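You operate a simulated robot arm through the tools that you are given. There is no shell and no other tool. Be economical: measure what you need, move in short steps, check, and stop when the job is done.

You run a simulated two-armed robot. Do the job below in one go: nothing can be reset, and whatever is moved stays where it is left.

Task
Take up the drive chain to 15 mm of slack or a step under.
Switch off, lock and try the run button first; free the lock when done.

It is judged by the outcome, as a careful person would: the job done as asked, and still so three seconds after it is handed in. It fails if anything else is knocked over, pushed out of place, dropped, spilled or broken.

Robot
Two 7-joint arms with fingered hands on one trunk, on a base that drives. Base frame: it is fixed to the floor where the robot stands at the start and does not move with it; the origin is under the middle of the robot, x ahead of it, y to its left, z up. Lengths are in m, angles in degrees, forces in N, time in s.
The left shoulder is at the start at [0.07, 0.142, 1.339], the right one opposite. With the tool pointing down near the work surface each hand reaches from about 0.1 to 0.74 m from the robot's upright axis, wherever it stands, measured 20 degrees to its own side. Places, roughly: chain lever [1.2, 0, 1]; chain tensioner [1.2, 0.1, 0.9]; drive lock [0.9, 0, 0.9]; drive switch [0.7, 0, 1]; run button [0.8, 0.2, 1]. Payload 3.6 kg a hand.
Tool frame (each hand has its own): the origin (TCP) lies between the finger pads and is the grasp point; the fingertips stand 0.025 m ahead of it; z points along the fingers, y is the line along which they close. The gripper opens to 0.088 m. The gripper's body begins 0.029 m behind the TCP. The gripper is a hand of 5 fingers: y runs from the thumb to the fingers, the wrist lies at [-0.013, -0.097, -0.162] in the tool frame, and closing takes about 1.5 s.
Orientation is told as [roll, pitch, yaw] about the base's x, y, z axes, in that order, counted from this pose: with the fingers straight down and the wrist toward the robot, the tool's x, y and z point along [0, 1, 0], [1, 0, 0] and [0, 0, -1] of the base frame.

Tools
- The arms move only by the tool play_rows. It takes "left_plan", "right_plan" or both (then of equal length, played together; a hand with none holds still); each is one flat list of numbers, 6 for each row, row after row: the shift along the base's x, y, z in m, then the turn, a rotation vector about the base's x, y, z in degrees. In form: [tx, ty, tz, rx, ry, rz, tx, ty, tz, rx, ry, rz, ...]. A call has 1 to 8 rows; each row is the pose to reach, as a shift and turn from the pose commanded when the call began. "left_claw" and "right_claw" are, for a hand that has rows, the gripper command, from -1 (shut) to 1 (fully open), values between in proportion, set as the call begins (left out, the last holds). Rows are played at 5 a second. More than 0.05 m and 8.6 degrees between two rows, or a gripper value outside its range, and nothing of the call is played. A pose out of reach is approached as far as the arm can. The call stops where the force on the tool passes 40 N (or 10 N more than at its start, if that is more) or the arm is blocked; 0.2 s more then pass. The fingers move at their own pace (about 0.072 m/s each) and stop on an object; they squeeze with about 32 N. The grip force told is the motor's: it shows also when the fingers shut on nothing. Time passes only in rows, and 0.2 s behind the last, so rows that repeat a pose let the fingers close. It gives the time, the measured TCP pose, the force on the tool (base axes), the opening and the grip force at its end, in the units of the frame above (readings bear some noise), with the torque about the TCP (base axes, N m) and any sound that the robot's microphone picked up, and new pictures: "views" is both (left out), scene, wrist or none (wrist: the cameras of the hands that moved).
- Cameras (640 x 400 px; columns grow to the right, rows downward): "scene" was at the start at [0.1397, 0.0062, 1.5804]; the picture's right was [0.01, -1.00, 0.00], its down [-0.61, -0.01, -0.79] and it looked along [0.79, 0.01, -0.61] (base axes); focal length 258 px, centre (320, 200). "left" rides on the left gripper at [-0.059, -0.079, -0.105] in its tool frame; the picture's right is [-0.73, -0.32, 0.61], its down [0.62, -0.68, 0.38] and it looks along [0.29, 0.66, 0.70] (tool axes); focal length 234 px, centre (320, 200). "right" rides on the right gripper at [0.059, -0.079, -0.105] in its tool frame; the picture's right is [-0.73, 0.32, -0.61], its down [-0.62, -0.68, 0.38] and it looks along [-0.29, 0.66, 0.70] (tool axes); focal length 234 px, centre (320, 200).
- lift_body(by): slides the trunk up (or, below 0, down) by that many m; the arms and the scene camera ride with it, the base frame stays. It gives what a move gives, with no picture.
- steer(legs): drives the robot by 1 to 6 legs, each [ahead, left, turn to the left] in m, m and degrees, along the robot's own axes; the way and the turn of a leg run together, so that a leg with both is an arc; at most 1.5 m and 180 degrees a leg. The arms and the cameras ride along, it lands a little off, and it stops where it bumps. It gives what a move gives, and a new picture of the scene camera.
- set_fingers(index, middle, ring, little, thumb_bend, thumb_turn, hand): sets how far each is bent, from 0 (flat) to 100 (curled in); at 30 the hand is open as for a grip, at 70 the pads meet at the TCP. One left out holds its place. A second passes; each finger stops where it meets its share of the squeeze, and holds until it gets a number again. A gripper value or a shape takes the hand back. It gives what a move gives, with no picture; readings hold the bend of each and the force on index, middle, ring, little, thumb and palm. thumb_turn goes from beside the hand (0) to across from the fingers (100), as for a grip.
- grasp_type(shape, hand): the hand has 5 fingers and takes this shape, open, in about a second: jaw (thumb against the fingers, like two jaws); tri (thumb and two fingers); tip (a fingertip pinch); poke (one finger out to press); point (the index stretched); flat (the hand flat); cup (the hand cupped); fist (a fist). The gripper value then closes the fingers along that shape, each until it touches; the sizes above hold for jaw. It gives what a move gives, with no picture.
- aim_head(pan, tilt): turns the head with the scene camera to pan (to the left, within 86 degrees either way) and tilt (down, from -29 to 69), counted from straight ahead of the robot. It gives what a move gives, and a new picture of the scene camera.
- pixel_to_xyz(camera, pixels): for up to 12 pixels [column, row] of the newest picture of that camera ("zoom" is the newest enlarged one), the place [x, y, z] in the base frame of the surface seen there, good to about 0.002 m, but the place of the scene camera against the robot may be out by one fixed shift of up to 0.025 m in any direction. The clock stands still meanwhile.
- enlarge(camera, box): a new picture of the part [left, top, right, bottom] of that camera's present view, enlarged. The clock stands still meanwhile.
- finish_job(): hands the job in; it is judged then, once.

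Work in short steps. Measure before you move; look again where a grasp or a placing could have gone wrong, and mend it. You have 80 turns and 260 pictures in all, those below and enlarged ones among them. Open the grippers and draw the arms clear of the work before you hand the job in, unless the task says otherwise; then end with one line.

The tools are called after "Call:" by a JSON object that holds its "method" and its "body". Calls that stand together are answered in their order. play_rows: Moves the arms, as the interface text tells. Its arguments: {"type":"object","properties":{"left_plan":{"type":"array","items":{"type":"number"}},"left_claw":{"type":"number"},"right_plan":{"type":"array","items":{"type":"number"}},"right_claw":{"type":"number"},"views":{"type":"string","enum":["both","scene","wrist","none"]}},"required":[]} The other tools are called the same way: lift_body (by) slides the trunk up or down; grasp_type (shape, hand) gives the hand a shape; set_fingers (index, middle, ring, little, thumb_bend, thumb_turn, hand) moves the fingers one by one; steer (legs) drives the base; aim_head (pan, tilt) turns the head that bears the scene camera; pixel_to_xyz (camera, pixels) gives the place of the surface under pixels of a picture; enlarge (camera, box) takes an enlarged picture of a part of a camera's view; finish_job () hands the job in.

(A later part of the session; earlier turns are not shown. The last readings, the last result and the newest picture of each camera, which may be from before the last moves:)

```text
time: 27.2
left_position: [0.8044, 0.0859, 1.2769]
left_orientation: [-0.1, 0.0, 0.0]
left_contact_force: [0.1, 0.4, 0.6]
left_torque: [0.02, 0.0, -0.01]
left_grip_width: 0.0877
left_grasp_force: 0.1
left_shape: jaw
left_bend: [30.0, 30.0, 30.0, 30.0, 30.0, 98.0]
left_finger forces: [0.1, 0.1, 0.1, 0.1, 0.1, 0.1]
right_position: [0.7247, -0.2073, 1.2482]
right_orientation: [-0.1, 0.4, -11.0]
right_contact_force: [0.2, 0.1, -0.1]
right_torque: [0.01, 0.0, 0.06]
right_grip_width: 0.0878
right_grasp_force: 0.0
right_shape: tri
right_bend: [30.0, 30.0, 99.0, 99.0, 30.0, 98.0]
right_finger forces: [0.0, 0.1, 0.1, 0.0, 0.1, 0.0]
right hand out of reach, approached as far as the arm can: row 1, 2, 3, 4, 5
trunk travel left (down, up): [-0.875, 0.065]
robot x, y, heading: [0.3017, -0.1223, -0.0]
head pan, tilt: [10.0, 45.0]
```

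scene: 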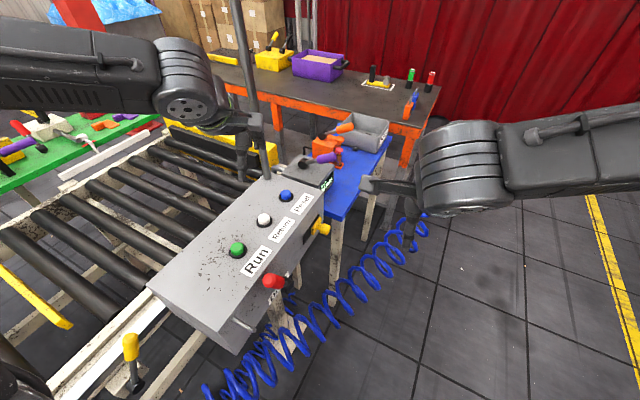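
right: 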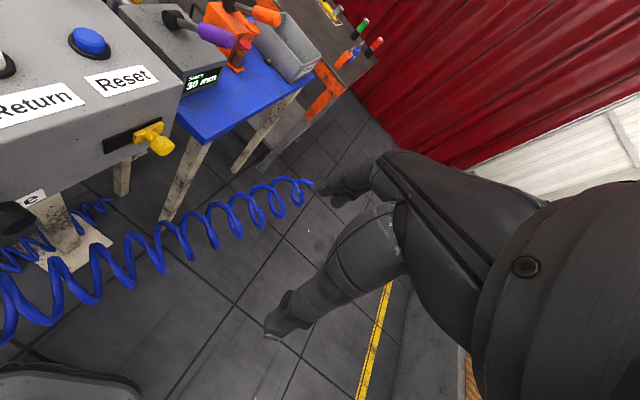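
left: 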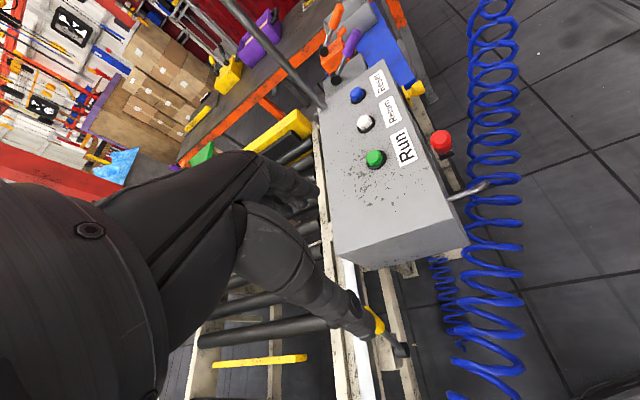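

The right arm can't cross to the midline with this yaw, but the left arm suits it: the switch lies about 22° to the left of the robot. I'll switch to the left hand (tri shape), lean it slightly and bring it above the handle, while the right hand goes aside.

Call:
{"method": "grasp_type", "body": {"shape": "tri", "hand": "left"}}

Call:
{"method": "play_rows", "body": {"left_plan": [-0.02, -0.011, -0.02, 3.8, -0.4, -2.7, -0.04, -0.022, -0.05, 7.5, -0.7, -5.5, -0.06, -0.033, -0.08, 11.3, -1, -8.2, -0.08, -0.044, -0.11, 15, -1.4, -10.9, -0.104, -0.055, -0.14, 15, -1.4, -10.9], "right_plan": [0, -0.02, 0.01, 0, 0, 0, 0, -0.04, 0.02, 0, 0, 0, 0, -0.06, 0.03, 0, 0, 0, 0, -0.08, 0.03, 0, 0, 0, 0, -0.1, 0.03, 0, 0, 0], "views": "both"}}

```text
time: 28.1
left_position: [0.8042, 0.0854, 1.2752]
left_orientation: [-0.1, -0.1, -0.2]
left_contact_force: [-1.4, -0.4, -0.4]
left_torque: [0.03, 0.02, 0.01]
left_grip_width: 0.0875
left_grasp_force: 0.1
left_shape: tri
left_bend: [30.0, 30.0, 99.0, 99.0, 30.0, 98.0]
left_finger forces: [0.1, 0.1, 0.0, 0.0, 0.0, 0.1]
right_position: [0.7255, -0.2069, 1.2474]
right_orientation: [0.0, 0.2, -11.2]
right_contact_force: [0.3, -0.5, 0.4]
right_torque: [0.04, -0.01, 0.02]
right_grip_width: 0.088
right_grasp_force: 0.1
right_shape: tri
right_bend: [30.0, 30.0, 99.0, 99.0, 30.0, 98.0]
right_finger forces: [0.0, 0.0, 0.0, 0.1, 0.0, 0.1]
trunk travel left (down, up): [-0.875, 0.065]
robot x, y, heading: [0.2989, -0.1227, 0.1]
head pan, tilt: [10.0, 45.0]
```

```text
time: 29.3
left_position: [0.7025, 0.0294, 1.1372]
left_orientation: [15.2, 0.2, -11.1]
left_contact_force: [0.8, -0.9, 0.0]
left_torque: [0.01, 0.0, 0.01]
left_grip_width: 0.0875
left_grasp_force: 0.0
left_shape: tri
left_bend: [30.0, 30.0, 99.0, 99.0, 30.0, 98.0]
left_finger forces: [0.1, 0.0, 0.0, 0.0, 0.0, 0.0]
right_position: [0.7268, -0.306, 1.2757]
right_orientation: [0.0, 0.2, -11.1]
right_contact_force: [-0.1, -0.7, -0.3]
right_torque: [0.02, 0.02, 0.03]
right_grip_width: 0.0881
right_grasp_force: 0.1
right_shape: tri
right_bend: [30.0, 30.0, 99.0, 99.0, 30.0, 98.0]
right_finger forces: [0.0, 0.1, 0.1, 0.0, 0.0, 0.1]
trunk travel left (down, up): [-0.875, 0.065]
robot x, y, heading: [0.3028, -0.1234, -0.5]
head pan, tilt: [10.0, 45.0]
```

scene: 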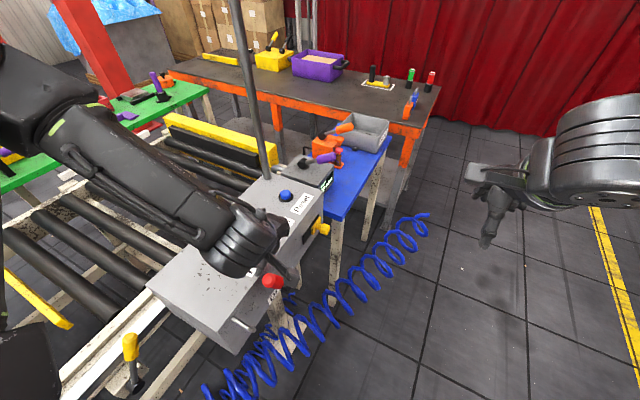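
right: 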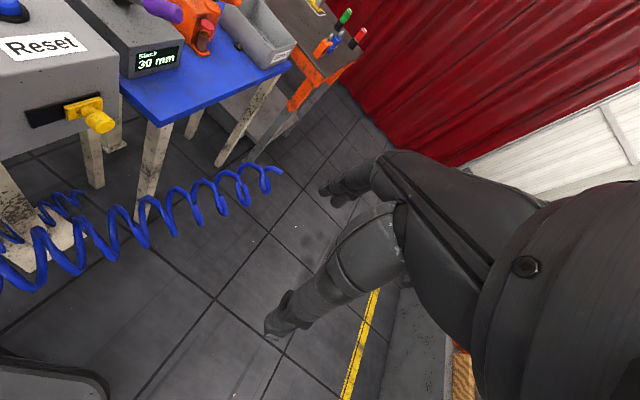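
left: 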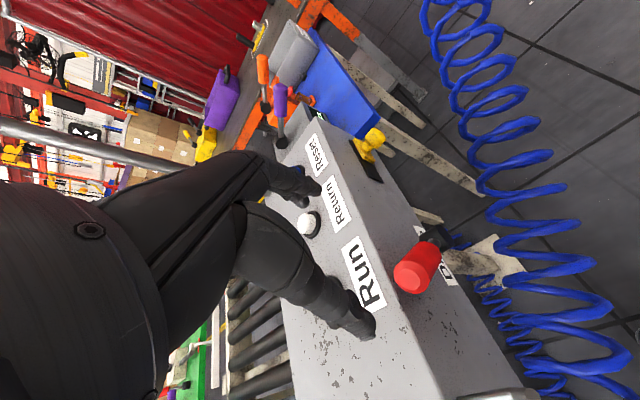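

The left arm reaches fine. I'll measure the handle and the fingertips in the left wrist view: red top (405,278), thumb tip (372,338), finger tip (315,188).

Call:
{"method": "pixel_to_xyz", "body": {"camera": "left", "pixels": [[408, 280], [420, 262], [432, 250], [440, 240], [372, 335], [315, 188], [368, 140], [362, 150], [395, 315], [380, 235], [428, 300]]}}

Call:
{"method": "enlarge", "body": {"camera": "left", "box": [240, 150, 480, 360]}}

```text
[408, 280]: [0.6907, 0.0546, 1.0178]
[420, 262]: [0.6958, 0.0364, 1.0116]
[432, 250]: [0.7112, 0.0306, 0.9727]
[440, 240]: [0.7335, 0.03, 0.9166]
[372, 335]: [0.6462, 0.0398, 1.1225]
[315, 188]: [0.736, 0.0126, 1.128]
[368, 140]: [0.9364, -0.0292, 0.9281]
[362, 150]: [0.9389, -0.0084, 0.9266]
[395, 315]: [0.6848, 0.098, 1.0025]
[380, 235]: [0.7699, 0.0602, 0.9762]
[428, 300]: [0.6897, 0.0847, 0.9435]
```

```text
1.90 times, centred on (360, 255) of left
```

zoom: 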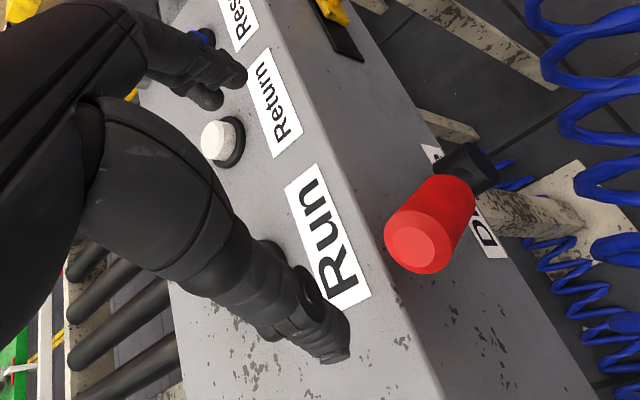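

The handle top is at (0.693,0.048,1.018), about 35 mm off the face, and the console top is at z≈1.0. The thumb and fingers (x 0.646 / 0.736) bracket it, so I'll descend to straddle it.

Call:
{"method": "play_rows", "body": {"left_plan": [0.006, 0.01, -0.03, 0, 0, 0, 0.006, 0.012, -0.06, 0, 0, 0, 0.006, 0.014, -0.09, 0, 0, 0, 0.006, 0.014, -0.12, 0, 0, 0], "views": "both"}}

```text
time: 30.3
left_position: [0.7082, 0.0636, 1.0394]
left_orientation: [15.0, 0.1, -11.1]
left_contact_force: [0.7, 0.1, -0.1]
left_torque: [-0.01, -0.02, -0.03]
left_grip_width: 0.0875
left_grasp_force: 0.1
left_shape: tri
left_bend: [30.0, 30.0, 99.0, 99.0, 30.0, 98.0]
left_finger forces: [0.0, 0.0, 0.0, 0.1, 0.0, 0.0]
left hand out of reach, approached as far as the arm can: row 3, 4
right_position: [0.7262, -0.3057, 1.2756]
right_orientation: [-0.1, 0.3, -11.1]
right_contact_force: [0.1, -0.6, 0.1]
right_torque: [-0.03, -0.02, -0.02]
right_grip_width: 0.0878
right_grasp_force: 0.1
right_shape: tri
right_bend: [30.0, 30.0, 99.0, 99.0, 30.0, 98.0]
right_finger forces: [0.0, 0.0, 0.0, 0.0, 0.0, 0.0]
trunk travel left (down, up): [-0.875, 0.065]
robot x, y, heading: [0.3013, -0.1254, -0.3]
head pan, tilt: [10.0, 45.0]
```

scene: 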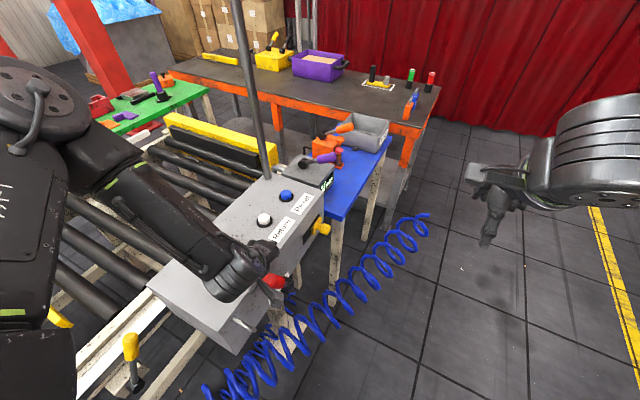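
left: 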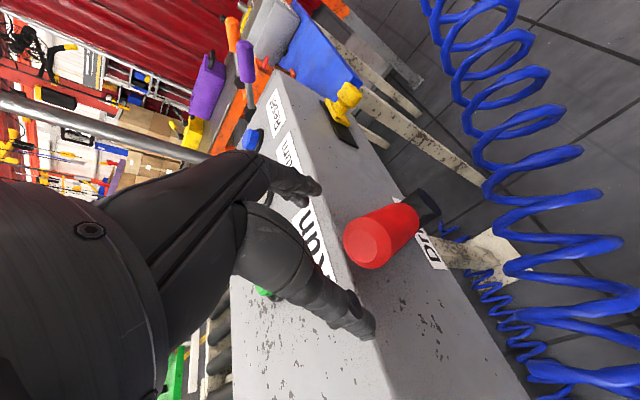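

The arm is folded too tightly this close in (wrist only 0.24 m from the shoulder). I'll lift the hand clear, back the robot up 0.2 m, and come in with the arm more extended.

Call:
{"method": "play_rows", "body": {"left_plan": [0, -0.01, 0.04, 0, 0, 0, 0, -0.02, 0.09, 0, 0, 0, 0, -0.03, 0.13, 0, 0, 0], "views": "none"}}

Call:
{"method": "steer", "body": {"legs": [[-0.2, 0, 0]]}}

```text
refused: row 2 steps farther than a row can; nothing moved
```

```text
time: 31.9
left_position: [0.517, 0.0641, 1.0377]
left_orientation: [14.9, 0.3, -11.1]
left_contact_force: [0.4, 0.3, 0.3]
left_torque: [-0.01, 0.04, -0.01]
left_grip_width: 0.0882
left_grasp_force: 0.1
left_shape: tri
left_bend: [30.0, 30.0, 99.0, 99.0, 30.0, 98.0]
left_finger forces: [0.1, 0.0, 0.0, 0.0, 0.1, 0.0]
right_position: [0.5368, -0.3059, 1.2745]
right_orientation: [0.0, 0.5, -11.1]
right_contact_force: [0.1, 0.4, -0.3]
right_torque: [0.01, 0.0, -0.02]
right_grip_width: 0.0879
right_grasp_force: 0.1
right_shape: tri
right_bend: [30.0, 30.0, 99.0, 99.0, 30.0, 98.0]
right_finger forces: [0.1, 0.0, 0.0, 0.0, 0.0, 0.0]
trunk travel left (down, up): [-0.875, 0.065]
robot x, y, heading: [0.11, -0.1214, -0.0]
head pan, tilt: [10.0, 45.0]
```

scene: 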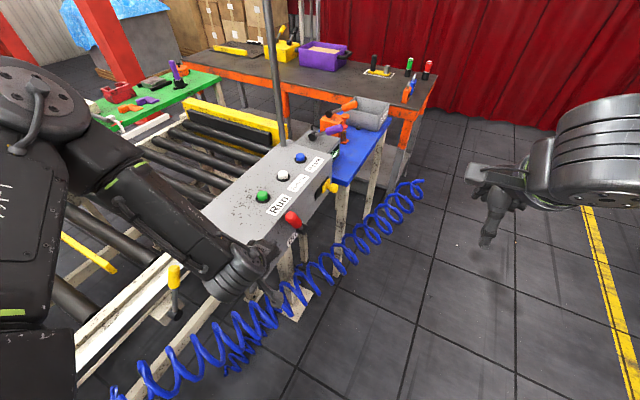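

The lift was refused (step too long) yet the base backed off cleanly; the switch at (293,220) looks unmoved and no force showed. Now raise and move the left hand forward to above the handle again.

Call:
{"method": "play_rows", "body": {"left_plan": [0, -0.01, 0.045, 0, 0, 0, 0.03, -0.02, 0.075, 0, 0, 0, 0.07, -0.03, 0.09, 0, 0, 0, 0.11, -0.035, 0.09, 0, 0, 0, 0.15, -0.035, 0.09, 0, 0, 0, 0.19, -0.035, 0.09, 0, 0, 0], "views": "wrist"}}

```text
time: 33.3
left_position: [0.6949, 0.0411, 1.1375]
left_orientation: [14.9, 0.1, -11.2]
left_contact_force: [-0.2, -0.1, 0.7]
left_torque: [0.01, 0.0, 0.0]
left_grip_width: 0.0882
left_grasp_force: 0.1
left_shape: tri
left_bend: [30.0, 30.0, 99.0, 99.0, 30.0, 98.0]
left_finger forces: [0.0, 0.0, 0.0, 0.0, 0.0, 0.0]
left hand out of reach, approached as far as the arm can: row 6
right_position: [0.5329, -0.3055, 1.2756]
right_orientation: [-0.1, 0.3, -11.2]
right_contact_force: [0.4, -0.6, 0.3]
right_torque: [0.01, 0.01, -0.01]
right_grip_width: 0.0881
right_grasp_force: 0.0
right_shape: tri
right_bend: [30.0, 30.0, 99.0, 99.0, 30.0, 98.0]
right_finger forces: [0.1, 0.0, 0.0, 0.1, 0.0, 0.0]
trunk travel left (down, up): [-0.875, 0.065]
robot x, y, heading: [0.1084, -0.1204, -0.5]
head pan, tilt: [10.0, 45.0]
```

left: 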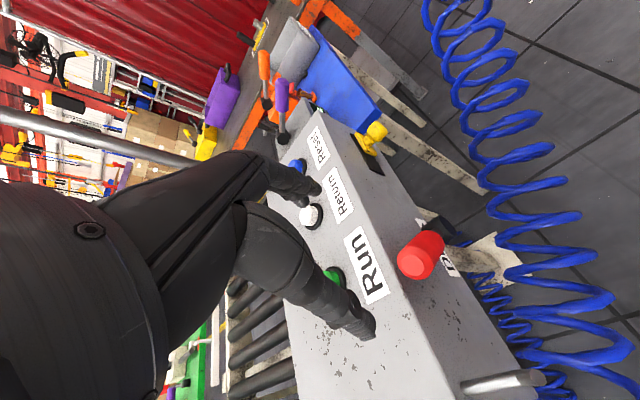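

Again a limit, so the 15° lean is what hampers the wrist. I'll take the lean out and nudge over the handle.

Call:
{"method": "play_rows", "body": {"left_plan": [0, 0, 0, -7.3, 1.4, 0, 0.0, 0, 0, -14.7, 2.8, 0, 0.01, 0, -0.02, -14.7, 2.8, 0, 0.01, 0, -0.04, -14.7, 2.8, 0], "views": "wrist"}}

```text
time: 34.3
left_position: [0.7039, 0.0451, 1.0993]
left_orientation: [0.0, 0.0, -11.1]
left_contact_force: [-0.7, -0.2, 0.3]
left_torque: [0.0, -0.02, 0.02]
left_grip_width: 0.0877
left_grasp_force: 0.1
left_shape: tri
left_bend: [30.0, 30.0, 99.0, 99.0, 30.0, 98.0]
left_finger forces: [0.0, 0.0, 0.0, 0.0, 0.1, 0.0]
left hand out of reach, approached as far as the arm can: row 4
right_position: [0.5342, -0.3052, 1.2747]
right_orientation: [-0.1, 0.3, -11.2]
right_contact_force: [0.2, -0.3, -0.6]
right_torque: [-0.03, 0.01, 0.02]
right_grip_width: 0.0877
right_grasp_force: 0.1
right_shape: tri
right_bend: [30.0, 30.0, 99.0, 99.0, 30.0, 98.0]
right_finger forces: [0.0, 0.0, 0.0, 0.0, 0.0, 0.0]
trunk travel left (down, up): [-0.875, 0.065]
robot x, y, heading: [0.1083, -0.1215, -0.2]
head pan, tilt: [10.0, 45.0]
```

left: 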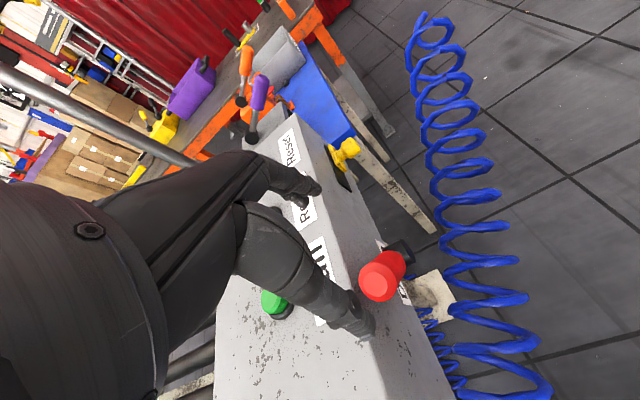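

The reading is (0.704,0.045,1.099), and the reach limit is only near this arm posture. I'll keep the joints and lower the trunk instead, first nudging x by 6 mm and then going down 0.06.

Call:
{"method": "play_rows", "body": {"left_plan": [0.006, 0.002, 0.003, 0, 0, 0], "views": "none"}}

Call:
{"method": "lift_body", "body": {"by": -0.06}}

Call:
{"method": "enlarge", "body": {"camera": "left", "box": [240, 150, 480, 360]}}

Call:
{"method": "pixel_to_xyz", "body": {"camera": "zoom", "pixels": [[330, 350], [215, 75], [350, 250], [320, 300]]}}

```text
time: 34.7
left_position: [0.7095, 0.0462, 1.1017]
left_orientation: [0.0, -0.1, -11.2]
left_contact_force: [-0.6, 0.4, 0.0]
left_torque: [0.04, 0.01, -0.02]
left_grip_width: 0.088
left_grasp_force: 0.0
left_shape: tri
left_bend: [30.0, 30.0, 99.0, 99.0, 30.0, 98.0]
left_finger forces: [0.0, 0.0, 0.0, 0.0, 0.0, 0.1]
right_position: [0.5335, -0.3048, 1.2752]
right_orientation: [-0.1, 0.4, -11.1]
right_contact_force: [-1.1, -0.8, 0.2]
right_torque: [0.02, 0.01, 0.01]
right_grip_width: 0.0881
right_grasp_force: 0.0
right_shape: tri
right_bend: [30.0, 30.0, 99.0, 99.0, 30.0, 98.0]
right_finger forces: [0.0, 0.0, 0.0, 0.0, 0.0, 0.0]
trunk travel left (down, up): [-0.875, 0.065]
robot x, y, heading: [0.1101, -0.1218, -0.3]
head pan, tilt: [10.0, 45.0]
```

```text
time: 35.7
left_position: [0.7083, 0.047, 1.0444]
left_orientation: [-0.1, 0.0, -11.1]
left_contact_force: [-0.9, 0.6, -0.1]
left_torque: [0.01, 0.03, 0.0]
left_grip_width: 0.0877
left_grasp_force: 0.0
left_shape: tri
left_bend: [30.0, 30.0, 99.0, 99.0, 30.0, 98.0]
left_finger forces: [0.0, 0.0, 0.0, 0.0, 0.0, 0.0]
right_position: [0.5327, -0.3065, 1.2151]
right_orientation: [-0.1, 0.4, -11.2]
right_contact_force: [0.5, 0.6, 0.1]
right_torque: [0.01, 0.0, 0.03]
right_grip_width: 0.088
right_grasp_force: 0.1
right_shape: tri
right_bend: [30.0, 30.0, 99.0, 99.0, 30.0, 98.0]
right_finger forces: [0.0, 0.0, 0.1, 0.0, 0.0, 0.0]
trunk travel left (down, up): [-0.815, 0.125]
robot x, y, heading: [0.1097, -0.1247, -0.1]
head pan, tilt: [10.0, 45.0]
```

```text
1.90 times, centred on (360, 255) of left
```

zoom: 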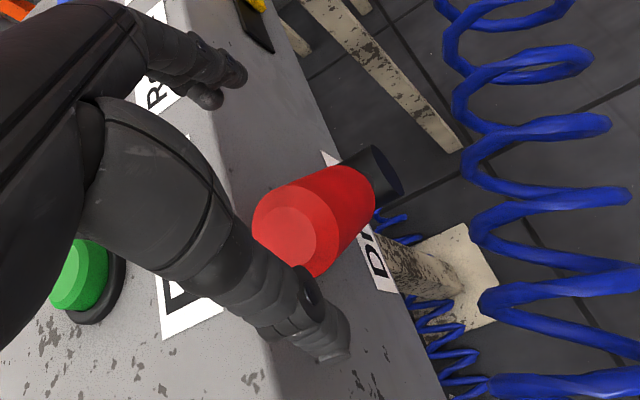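

```text
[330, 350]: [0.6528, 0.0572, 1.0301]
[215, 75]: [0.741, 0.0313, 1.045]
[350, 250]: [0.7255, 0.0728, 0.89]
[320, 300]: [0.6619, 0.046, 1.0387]
```

Thumb (0.655,0.05) and fingers (0.741,0.03) bracket the handle. Lower another 0.035 so they overlap it.

Call:
{"method": "lift_body", "body": {"by": -0.035}}

Call:
{"method": "enlarge", "body": {"camera": "left", "box": [240, 150, 480, 360]}}

```text
time: 36.5
left_position: [0.7071, 0.0474, 1.0078]
left_orientation: [0.0, 0.0, -11.1]
left_contact_force: [-1.3, 0.8, -0.2]
left_torque: [0.0, 0.01, -0.02]
left_grip_width: 0.0881
left_grasp_force: 0.0
left_shape: tri
left_bend: [30.0, 30.0, 99.0, 99.0, 30.0, 98.0]
left_finger forces: [0.1, 0.0, 0.0, 0.1, 0.1, 0.0]
right_position: [0.5321, -0.3053, 1.1816]
right_orientation: [-0.1, 0.3, -11.0]
right_contact_force: [-0.1, -0.1, -0.6]
right_torque: [0.03, 0.04, 0.0]
right_grip_width: 0.088
right_grasp_force: 0.1
right_shape: tri
right_bend: [30.0, 30.0, 99.0, 99.0, 30.0, 98.0]
right_finger forces: [0.0, 0.0, 0.0, 0.0, 0.1, 0.1]
trunk travel left (down, up): [-0.78, 0.16]
robot x, y, heading: [0.107, -0.1214, 0.1]
head pan, tilt: [10.0, 45.0]
```

```text
1.90 times, centred on (360, 255) of left
```

zoom: 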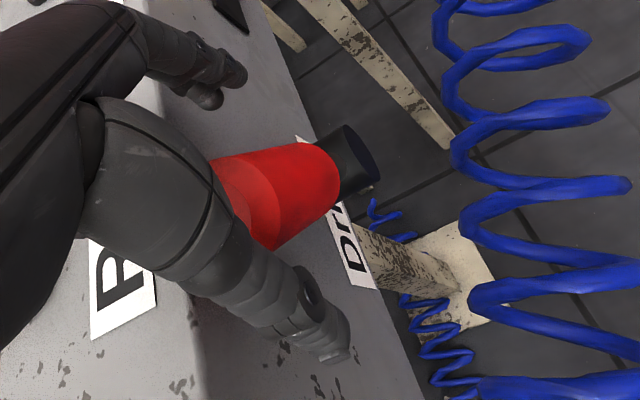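

The handle is between thumb and fingers, with no contact force. Push along the face (+x) and watch force and sound.

Call:
{"method": "play_rows", "body": {"left_plan": [0.02, -0.005, 0, 0, 0, 0, 0.04, -0.01, 0, 0, 0, 0, 0.06, -0.016, 0, 0, 0, 0, 0.08, -0.021, 0, 0, 0, 0], "views": "both"}}

```text
time: 37.5
left_position: [0.74, 0.0588, 1.0368]
left_orientation: [0.0, 0.1, -11.2]
left_contact_force: [0.1, -0.3, 0.3]
left_torque: [0.0, 0.01, -0.03]
left_grip_width: 0.0878
left_grasp_force: 0.1
left_shape: tri
left_bend: [30.0, 30.0, 99.0, 99.0, 29.0, 98.0]
left_finger forces: [0.1, 0.0, 0.0, 0.0, 0.2, 0.1]
left hand out of reach, approached as far as the arm can: row 1, 2, 3, 4
right_position: [0.5331, -0.3046, 1.1797]
right_orientation: [0.0, 0.3, -11.1]
right_contact_force: [0.2, 0.5, -0.1]
right_torque: [0.03, -0.02, 0.0]
right_grip_width: 0.0883
right_grasp_force: 0.0
right_shape: tri
right_bend: [30.0, 30.0, 99.0, 99.0, 30.0, 98.0]
right_finger forces: [0.0, 0.0, 0.1, 0.0, 0.0, 0.0]
trunk travel left (down, up): [-0.78, 0.16]
robot x, y, heading: [0.1132, -0.1248, 0.0]
head pan, tilt: [10.0, 45.0]
```

scene: 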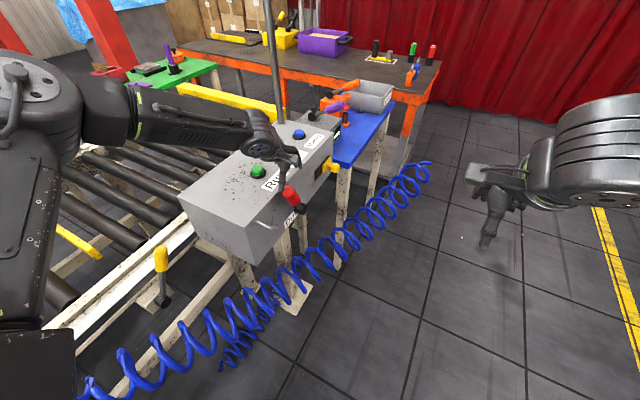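
left: 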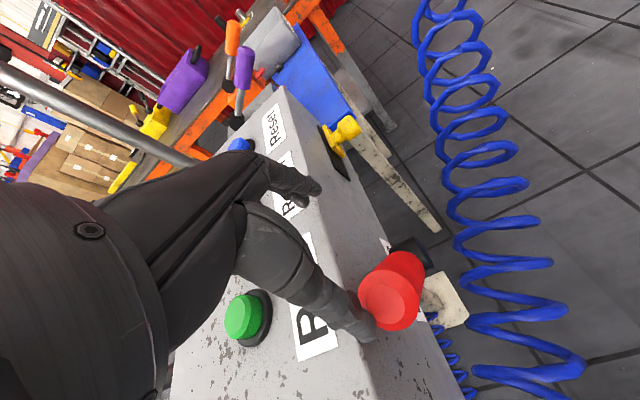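

The handle hardly moved; the arm is limited when the hand is this far below the shoulder. I'll raise the hand 0.16 m and lower the trunk by as much, which puts the arm in its comfortable zone.

Call:
{"method": "play_rows", "body": {"left_plan": [-0.01, -0.01, 0.04, 0, 0, 0, -0.02, -0.02, 0.08, 0, 0, 0, -0.03, -0.02, 0.12, 0, 0, 0, -0.03, -0.02, 0.16, 0, 0, 0, -0.03, -0.02, 0.2, 0, 0, 0], "right_plan": [0, 0, 0.04, 0, 0, 0, 0, 0, 0.08, 0, 0, 0, 0, 0, 0.12, 0, 0, 0, 0, 0, 0.16, 0, 0, 0, 0, 0, 0.16, 0, 0, 0], "views": "none"}}

```text
time: 38.7
left_position: [0.7112, 0.0354, 1.2377]
left_orientation: [0.1, 0.0, -11.1]
left_contact_force: [-0.2, -0.8, 0.0]
left_torque: [-0.03, -0.03, 0.0]
left_grip_width: 0.0879
left_grasp_force: 0.1
left_shape: tri
left_bend: [30.0, 30.0, 99.0, 99.0, 30.0, 98.0]
left_finger forces: [0.0, 0.0, 0.0, 0.0, 0.0, 0.0]
right_position: [0.5303, -0.3047, 1.3411]
right_orientation: [0.0, 0.4, -11.1]
right_contact_force: [-1.0, -0.1, -0.2]
right_torque: [0.01, -0.01, -0.05]
right_grip_width: 0.0881
right_grasp_force: 0.0
right_shape: tri
right_bend: [30.0, 30.0, 99.0, 99.0, 30.0, 98.0]
right_finger forces: [0.0, 0.0, 0.0, 0.1, 0.1, 0.0]
trunk travel left (down, up): [-0.78, 0.16]
robot x, y, heading: [0.1077, -0.1208, -0.0]
head pan, tilt: [10.0, 45.0]
```

Commands count from the actual pose, good. Lower the trunk 0.15 and look around.

Call:
{"method": "lift_body", "body": {"by": -0.15}}

Call:
{"method": "aim_head", "body": {"pan": 20, "tilt": 35}}

```text
time: 40.4
left_position: [0.7108, 0.0364, 1.0883]
left_orientation: [-0.1, 0.0, -11.1]
left_contact_force: [0.6, -0.8, 0.1]
left_torque: [-0.02, 0.01, 0.01]
left_grip_width: 0.0883
left_grasp_force: 0.1
left_shape: tri
left_bend: [30.0, 30.0, 99.0, 99.0, 30.0, 98.0]
left_finger forces: [0.0, 0.0, 0.1, 0.0, 0.0, 0.1]
right_position: [0.5302, -0.3056, 1.1899]
right_orientation: [0.0, 0.4, -11.2]
right_contact_force: [-1.0, -0.1, 0.3]
right_torque: [0.02, -0.04, 0.02]
right_grip_width: 0.0882
right_grasp_force: 0.0
right_shape: tri
right_bend: [30.0, 30.0, 99.0, 99.0, 30.0, 98.0]
right_finger forces: [0.1, 0.0, 0.0, 0.0, 0.0, 0.0]
trunk travel left (down, up): [-0.63, 0.31]
robot x, y, heading: [0.107, -0.1251, 0.1]
head pan, tilt: [10.0, 45.0]
```

```text
time: 41.1
left_position: [0.712, 0.0364, 1.0882]
left_orientation: [0.1, 0.0, -11.1]
left_contact_force: [-0.6, -0.1, 0.6]
left_torque: [-0.02, -0.01, 0.02]
left_grip_width: 0.0882
left_grasp_force: 0.0
left_shape: tri
left_bend: [30.0, 30.0, 99.0, 99.0, 30.0, 98.0]
left_finger forces: [0.0, 0.0, 0.1, 0.0, 0.1, 0.0]
right_position: [0.5319, -0.3062, 1.1904]
right_orientation: [-0.1, 0.4, -11.0]
right_contact_force: [0.1, -0.1, -0.2]
right_torque: [0.02, 0.01, 0.0]
right_grip_width: 0.0879
right_grasp_force: 0.1
right_shape: tri
right_bend: [30.0, 30.0, 99.0, 99.0, 30.0, 98.0]
right_finger forces: [0.1, 0.0, 0.1, 0.0, 0.0, 0.1]
trunk travel left (down, up): [-0.63, 0.31]
robot x, y, heading: [0.1097, -0.1261, -0.1]
head pan, tilt: [20.0, 35.0]
```

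scene: 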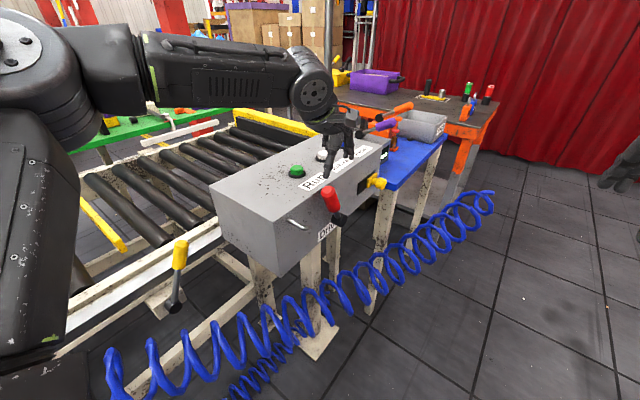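

The arm is well clear above everything. Descend over the handle with the arm: to about (0.708,0.047,1.008).

Call:
{"method": "play_rows", "body": {"left_plan": [-0.002, 0.005, -0.02, 0, 0, 0, -0.004, 0.01, -0.04, 0, 0, 0, -0.004, 0.011, -0.06, 0, 0, 0, -0.004, 0.011, -0.08, 0, 0, 0], "views": "wrist"}}

```text
time: 42.1
left_position: [0.7074, 0.0467, 1.0065]
left_orientation: [-0.1, 0.0, -11.0]
left_contact_force: [0.3, 0.2, 0.7]
left_torque: [-0.02, -0.01, -0.03]
left_grip_width: 0.0881
left_grasp_force: 0.1
left_shape: tri
left_bend: [30.0, 30.0, 99.0, 99.0, 30.0, 98.0]
left_finger forces: [0.1, 0.0, 0.0, 0.0, 0.0, 0.1]
right_position: [0.5308, -0.3059, 1.1908]
right_orientation: [-0.2, 0.3, -11.1]
right_contact_force: [0.1, -0.1, 0.3]
right_torque: [0.03, -0.02, 0.01]
right_grip_width: 0.0879
right_grasp_force: 0.1
right_shape: tri
right_bend: [30.0, 30.0, 99.0, 99.0, 30.0, 98.0]
right_finger forces: [0.1, 0.0, 0.0, 0.0, 0.0, 0.0]
trunk travel left (down, up): [-0.63, 0.31]
robot x, y, heading: [0.1063, -0.1243, -0.0]
head pan, tilt: [20.0, 35.0]
```

left: 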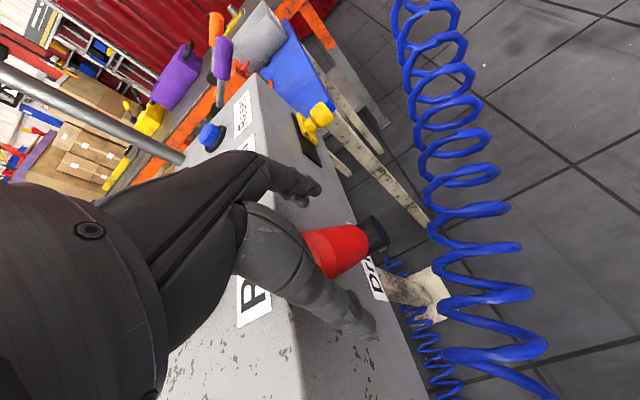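

In place with no limit flagged. Push right along the face.

Call:
{"method": "play_rows", "body": {"left_plan": [0.02, -0.006, 0, 0, 0, 0, 0.04, -0.012, 0, 0, 0, 0, 0.06, -0.018, 0, 0, 0, 0, 0.08, -0.023, 0, 0, 0, 0], "views": "both"}}

```text
time: 43.1
left_position: [0.7588, 0.0325, 1.0165]
left_orientation: [0.0, -0.5, -11.1]
left_contact_force: [-7.7, -2.5, 27.6]
left_torque: [0.21, 1.26, 0.14]
left_grip_width: 0.0878
left_grasp_force: 0.1
left_shape: tri
left_bend: [30.0, 30.0, 99.0, 99.0, 13.0, 95.0]
left_finger forces: [0.0, 0.0, 0.1, 0.1, 20.6, 0.0]
left hand out of reach, approached as far as the arm can: row 3, 4
right_position: [0.5241, -0.3067, 1.1916]
right_orientation: [0.0, 0.0, -11.1]
right_contact_force: [-0.1, -0.1, 0.8]
right_torque: [0.04, -0.01, -0.03]
right_grip_width: 0.0879
right_grasp_force: 0.0
right_shape: tri
right_bend: [30.0, 30.0, 99.0, 99.0, 30.0, 98.0]
right_finger forces: [0.1, 0.0, 0.0, 0.1, 0.0, 0.0]
trunk travel left (down, up): [-0.63, 0.31]
robot x, y, heading: [0.1064, -0.1246, -0.1]
head pan, tilt: [20.0, 35.0]
```

scene: 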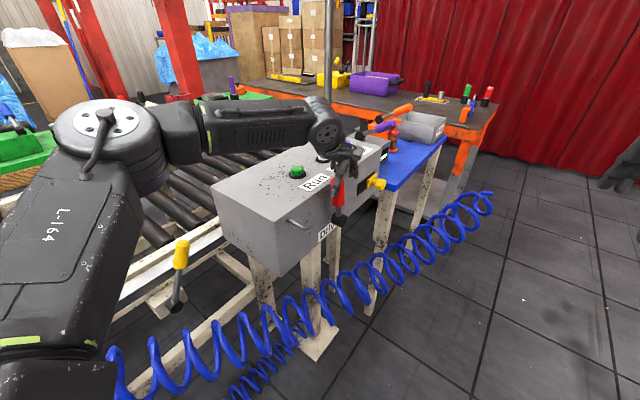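
left: 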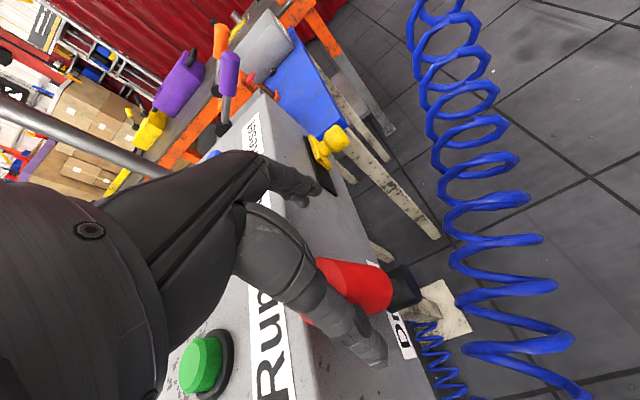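

The lever has come near vertical, with the thumb carrying 20 N; the arm hit its forward limit and the handle top presses upward. I'll raise the hand 12 mm and creep the base forward to continue.

Call:
{"method": "play_rows", "body": {"left_plan": [-0.005, 0.001, 0.012, 0, 0, 0], "views": "none"}}

Call:
{"method": "steer", "body": {"legs": [[0.06, -0.012, 0]]}}

```text
time: 43.5
left_position: [0.7584, 0.0346, 1.0198]
left_orientation: [0.1, 0.2, -11.0]
left_contact_force: [-5.2, -5.0, 0.9]
left_torque: [0.0, 0.04, 0.15]
left_grip_width: 0.0879
left_grasp_force: 0.1
left_shape: tri
left_bend: [30.0, 30.0, 99.0, 99.0, 25.0, 94.0]
left_finger forces: [0.1, 0.1, 0.0, 0.0, 4.4, 0.0]
right_position: [0.5309, -0.3063, 1.1907]
right_orientation: [0.0, 0.3, -11.0]
right_contact_force: [-0.8, 0.2, 0.1]
right_torque: [0.02, -0.01, 0.01]
right_grip_width: 0.0882
right_grasp_force: 0.1
right_shape: tri
right_bend: [30.0, 30.0, 99.0, 99.0, 30.0, 98.0]
right_finger forces: [0.0, 0.1, 0.0, 0.0, 0.1, 0.0]
trunk travel left (down, up): [-0.63, 0.31]
robot x, y, heading: [0.1074, -0.12, -0.3]
head pan, tilt: [20.0, 35.0]
```

```text
time: 44.5
left_position: [0.8193, 0.0242, 1.0214]
left_orientation: [0.1, 0.0, -11.1]
left_contact_force: [-0.7, -0.1, 0.3]
left_torque: [0.01, 0.01, -0.03]
left_grip_width: 0.0881
left_grasp_force: 0.1
left_shape: tri
left_bend: [30.0, 30.0, 99.0, 99.0, 29.0, 97.0]
left_finger forces: [0.1, 0.5, 0.0, 0.1, 0.8, 0.1]
right_position: [0.592, -0.3173, 1.1909]
right_orientation: [-0.2, 0.3, -11.1]
right_contact_force: [0.8, 0.1, 0.3]
right_torque: [0.04, 0.02, -0.01]
right_grip_width: 0.0879
right_grasp_force: 0.1
right_shape: tri
right_bend: [30.0, 30.0, 99.0, 99.0, 30.0, 98.0]
right_finger forces: [0.0, 0.0, 0.1, 0.0, 0.1, 0.0]
trunk travel left (down, up): [-0.63, 0.31]
robot x, y, heading: [0.1681, -0.1361, -0.0]
head pan, tilt: [20.0, 35.0]
```

scene: 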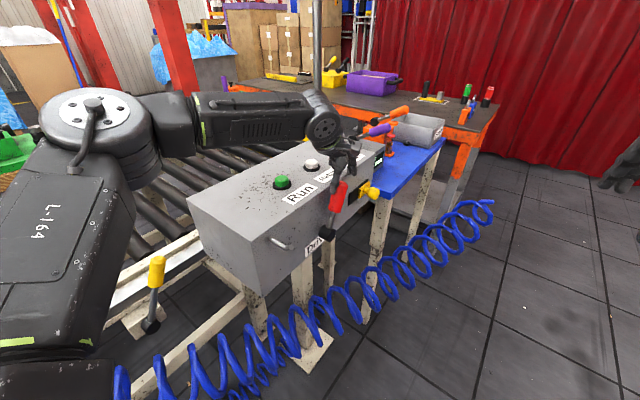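

The lever has swung over to the right with no force left. Enlarge to check its angle.

Call:
{"method": "enlarge", "body": {"camera": "scene", "box": [270, 140, 410, 260]}}

Call:
{"method": "enlarge", "body": {"camera": "left", "box": [240, 150, 480, 360]}}

```text
3.33 times, centred on (340, 200) of scene
```

zoom: 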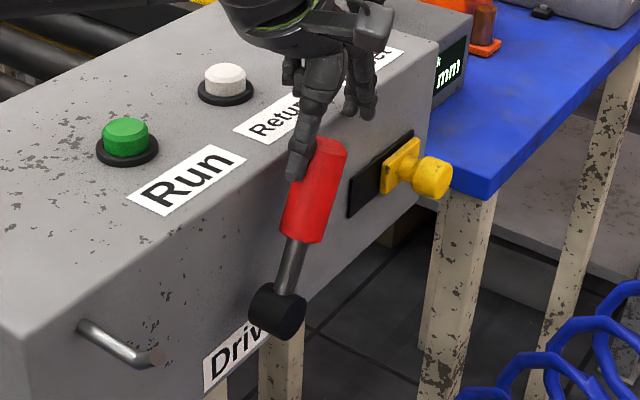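

```text
1.90 times, centred on (360, 255) of left
```

zoom: 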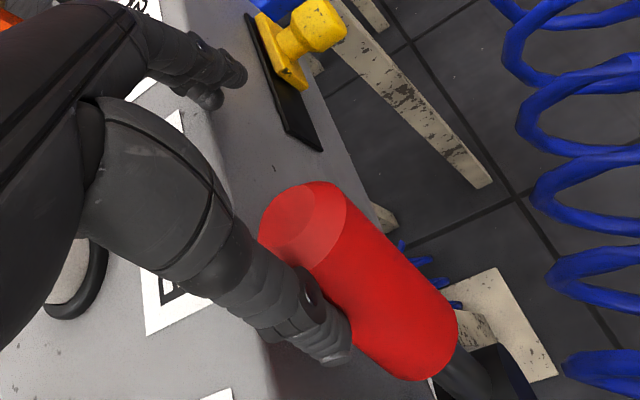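

It now leans about 25° right. I'll press a bit further to find whether it's at its stop.

Call:
{"method": "play_rows", "body": {"left_plan": [0.012, -0.003, -0.008, 0, 0, 0, 0.024, -0.006, -0.008, 0, 0, 0], "views": "none"}}

Call:
{"method": "pixel_to_xyz", "body": {"camera": "left", "pixels": [[352, 260], [365, 245], [380, 230], [420, 345]]}}

```text
time: 45.1
left_position: [0.8267, 0.0259, 1.0177]
left_orientation: [-0.1, -0.2, -11.2]
left_contact_force: [-6.4, -3.8, 7.3]
left_torque: [-0.08, 0.14, -0.15]
left_grip_width: 0.0876
left_grasp_force: 0.1
left_shape: tri
left_bend: [30.0, 30.0, 99.0, 99.0, 23.0, 96.0]
left_finger forces: [0.0, 4.5, 0.0, 0.1, 5.4, 0.1]
left hand out of reach, approached as far as the arm can: row 1, 2
right_position: [0.5879, -0.3194, 1.1914]
right_orientation: [0.0, 0.2, -11.1]
right_contact_force: [0.5, 0.4, 0.7]
right_torque: [-0.02, 0.0, 0.02]
right_grip_width: 0.088
right_grasp_force: 0.0
right_shape: tri
right_bend: [30.0, 30.0, 99.0, 99.0, 30.0, 98.0]
right_finger forces: [0.0, 0.1, 0.0, 0.0, 0.0, 0.1]
trunk travel left (down, up): [-0.63, 0.31]
robot x, y, heading: [0.168, -0.1363, 0.0]
head pan, tilt: [20.0, 35.0]
```

```text
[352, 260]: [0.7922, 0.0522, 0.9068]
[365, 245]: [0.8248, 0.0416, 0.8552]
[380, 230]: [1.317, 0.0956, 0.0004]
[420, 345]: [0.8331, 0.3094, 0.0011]
```

There's light resistance (thumb 5 N, middle 4.5 N), so it is probably at its stop. Lift the hand off and look.

Call:
{"method": "play_rows", "body": {"left_plan": [-0.01, -0.003, 0.03, 0, 0, 0, -0.01, -0.003, 0.07, 0, 0, 0, -0.01, -0.003, 0.11, 0, 0, 0, -0.01, 0.0, 0.14, 0, 0, 0], "views": "both"}}

Call:
{"method": "enlarge", "body": {"camera": "scene", "box": [270, 140, 410, 260]}}

Call:
{"method": "enlarge", "body": {"camera": "left", "box": [270, 140, 490, 310]}}

```text
time: 46.1
left_position: [0.8069, 0.031, 1.1429]
left_orientation: [0.0, -0.1, -11.2]
left_contact_force: [-0.7, -0.6, 0.1]
left_torque: [0.03, 0.02, 0.01]
left_grip_width: 0.0882
left_grasp_force: 0.1
left_shape: tri
left_bend: [30.0, 30.0, 99.0, 99.0, 30.0, 97.0]
left_finger forces: [0.0, 0.0, 0.0, 0.1, 0.1, 0.0]
left hand out of reach, approached as far as the arm can: row 3, 4
right_position: [0.5907, -0.3172, 1.1919]
right_orientation: [-0.1, 0.3, -11.1]
right_contact_force: [-0.4, -0.7, 0.5]
right_torque: [0.01, 0.0, 0.02]
right_grip_width: 0.0881
right_grasp_force: 0.2
right_shape: tri
right_bend: [30.0, 30.0, 99.0, 99.0, 30.0, 98.0]
right_finger forces: [0.1, 0.1, 0.0, 0.0, 0.1, 0.1]
trunk travel left (down, up): [-0.63, 0.31]
robot x, y, heading: [0.1693, -0.1306, -0.0]
head pan, tilt: [20.0, 35.0]
```

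scene: 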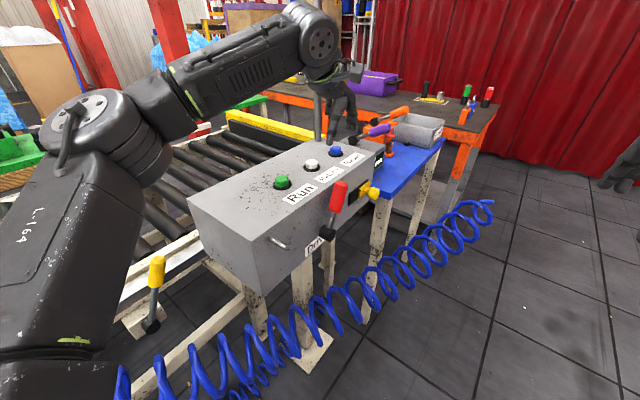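
left: 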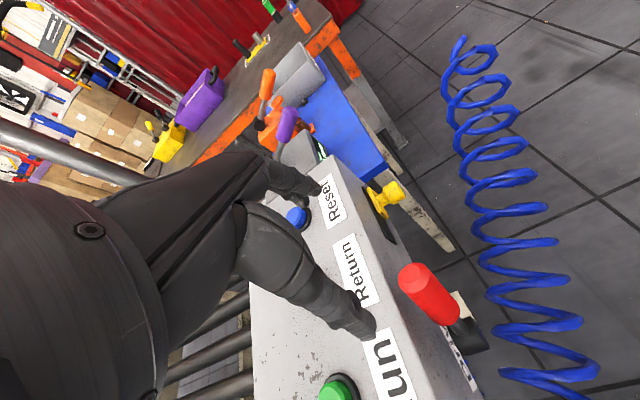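

```text
3.33 times, centred on (340, 200) of scene
```

zoom: 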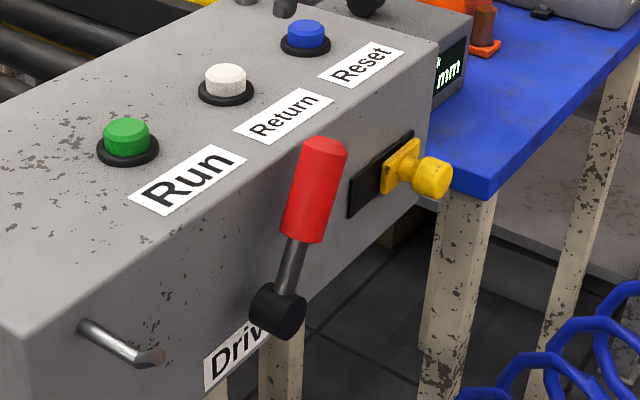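

```text
2.35 times, centred on (380, 225) of left
```

zoom: 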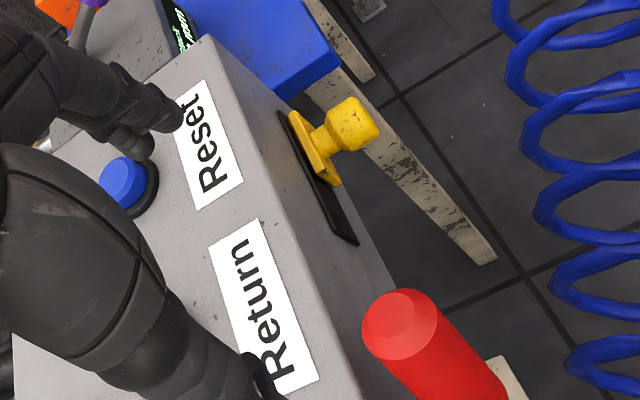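

Measure the lever's tip angle and the lock precisely from the left wrist view.

Call:
{"method": "pixel_to_xyz", "body": {"camera": "left", "pixels": [[412, 281], [428, 298], [440, 310], [463, 338], [398, 189], [384, 196], [380, 210], [376, 190], [390, 237], [374, 250], [333, 390], [298, 216]]}}

```text
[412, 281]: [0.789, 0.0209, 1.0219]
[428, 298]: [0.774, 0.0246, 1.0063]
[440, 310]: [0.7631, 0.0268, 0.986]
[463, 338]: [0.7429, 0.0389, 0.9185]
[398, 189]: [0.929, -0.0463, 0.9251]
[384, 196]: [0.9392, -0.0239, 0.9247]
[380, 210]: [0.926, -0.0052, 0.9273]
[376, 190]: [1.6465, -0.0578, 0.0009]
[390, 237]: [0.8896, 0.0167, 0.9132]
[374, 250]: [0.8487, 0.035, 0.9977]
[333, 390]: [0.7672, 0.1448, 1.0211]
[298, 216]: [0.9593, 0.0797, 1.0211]
```

Lever tip x went from 0.69 to 0.79 about the hub at 0.738, symmetric ±25°, so it is off. For the lock, the right hand is better, since its index side faces the console. I'll park the left hand, then drive forward 0.17.

Call:
{"method": "play_rows", "body": {"left_plan": [-0.03, 0.025, 0.02, 0, 0, 0, -0.06, 0.05, 0.04, 0, 0, 0, -0.09, 0.075, 0.06, 0, 0, 0, -0.12, 0.1, 0.07, 0, 0, 0], "right_plan": [0, 0, 0, 0, 0, 5, 0, 0, 0, 0, 0, 5, 0, 0, 0, 0, 0, 5, 0, 0, 0, 0, 0, 5], "views": "none"}}

Call:
{"method": "steer", "body": {"legs": [[0.17, 0, 0]]}}

```text
time: 47.1
left_position: [0.682, 0.1319, 1.2102]
left_orientation: [-0.2, -0.3, -11.1]
left_contact_force: [-0.3, 0.5, 0.2]
left_torque: [-0.02, -0.02, 0.01]
left_grip_width: 0.0878
left_grasp_force: 0.0
left_shape: tri
left_bend: [30.0, 30.0, 99.0, 99.0, 30.0, 97.0]
left_finger forces: [0.0, 0.1, 0.0, 0.0, 0.0, 0.1]
right_position: [0.5907, -0.3152, 1.1919]
right_orientation: [-0.2, 0.2, -6.2]
right_contact_force: [-0.7, -0.1, 0.4]
right_torque: [-0.01, 0.01, 0.04]
right_grip_width: 0.0881
right_grasp_force: 0.0
right_shape: tri
right_bend: [30.0, 30.0, 99.0, 99.0, 30.0, 98.0]
right_finger forces: [0.1, 0.0, 0.0, 0.0, 0.1, 0.0]
trunk travel left (down, up): [-0.63, 0.31]
robot x, y, heading: [0.1698, -0.136, -0.3]
head pan, tilt: [20.0, 35.0]
```

```text
time: 48.6
left_position: [0.8552, 0.1288, 1.2098]
left_orientation: [0.0, -0.1, -11.1]
left_contact_force: [0.3, -0.4, -0.5]
left_torque: [0.04, -0.01, 0.02]
left_grip_width: 0.0881
left_grasp_force: 0.0
left_shape: tri
left_bend: [30.0, 30.0, 99.0, 99.0, 30.0, 97.0]
left_finger forces: [0.0, 0.0, 0.0, 0.0, 0.1, 0.0]
right_position: [0.7622, -0.3184, 1.1905]
right_orientation: [-0.1, 0.4, -6.2]
right_contact_force: [0.0, 1.0, -0.6]
right_torque: [0.01, 0.01, -0.01]
right_grip_width: 0.0879
right_grasp_force: 0.0
right_shape: tri
right_bend: [30.0, 30.0, 99.0, 99.0, 30.0, 98.0]
right_finger forces: [0.0, 0.0, 0.0, 0.0, 0.0, 0.0]
trunk travel left (down, up): [-0.63, 0.31]
robot x, y, heading: [0.3424, -0.1316, 0.0]
head pan, tilt: [20.0, 35.0]
```

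scene: 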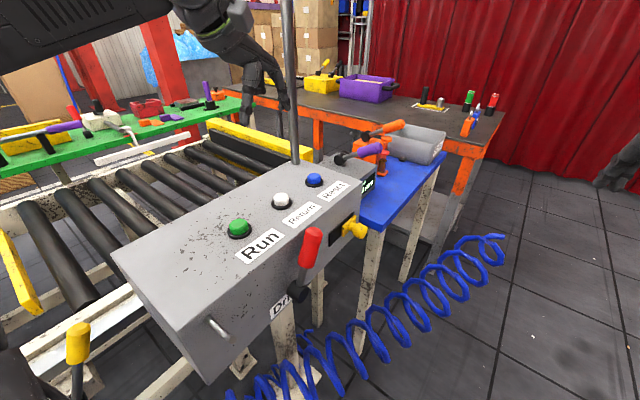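

Now bring the right hand toward the lock: to about (0.93,-0.09,1.07).

Call:
{"method": "play_rows", "body": {"right_plan": [0.024, 0.033, -0.015, 0, 0, 0, 0.048, 0.065, -0.03, 0, 0, 0, 0.072, 0.098, -0.05, 0, 0, 0, 0.096, 0.13, -0.07, 0, 0, 0, 0.12, 0.163, -0.09, 0, 0, 0, 0.144, 0.196, -0.105, 0, 0, 0, 0.168, 0.228, -0.12, 0, 0, 0], "views": "both"}}

```text
time: 50.2
left_position: [0.8565, 0.1281, 1.2091]
left_orientation: [0.0, 0.1, -11.1]
left_contact_force: [0.2, 0.9, -0.1]
left_torque: [0.01, 0.0, 0.0]
left_grip_width: 0.0881
left_grasp_force: 0.1
left_shape: tri
left_bend: [30.0, 30.0, 99.0, 99.0, 30.0, 97.0]
left_finger forces: [0.1, 0.0, 0.0, 0.0, 0.1, 0.0]
right_position: [0.8735, -0.2253, 1.069]
right_orientation: [0.0, 0.1, -6.0]
right_contact_force: [0.2, -0.4, 0.0]
right_torque: [0.02, -0.04, -0.02]
right_grip_width: 0.0879
right_grasp_force: 0.1
right_shape: tri
right_bend: [30.0, 30.0, 99.0, 99.0, 30.0, 98.0]
right_finger forces: [0.1, 0.0, 0.0, 0.0, 0.0, 0.0]
right hand out of reach, approached as far as the arm can: row 3, 4, 5, 6, 7
trunk travel left (down, up): [-0.63, 0.31]
robot x, y, heading: [0.341, -0.1385, 0.0]
head pan, tilt: [20.0, 35.0]
```

scene: 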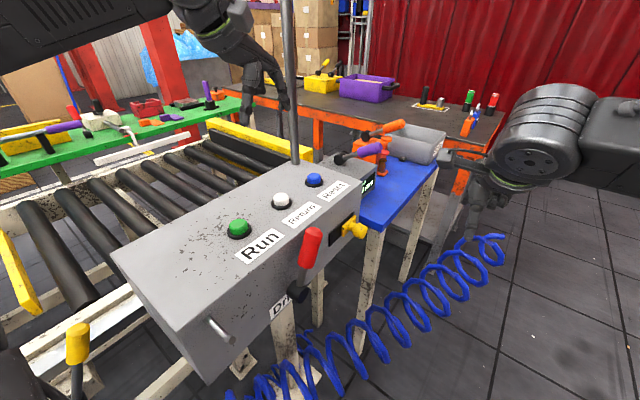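
right: 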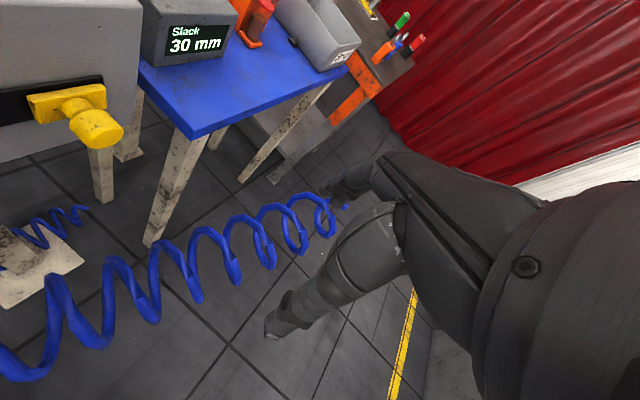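

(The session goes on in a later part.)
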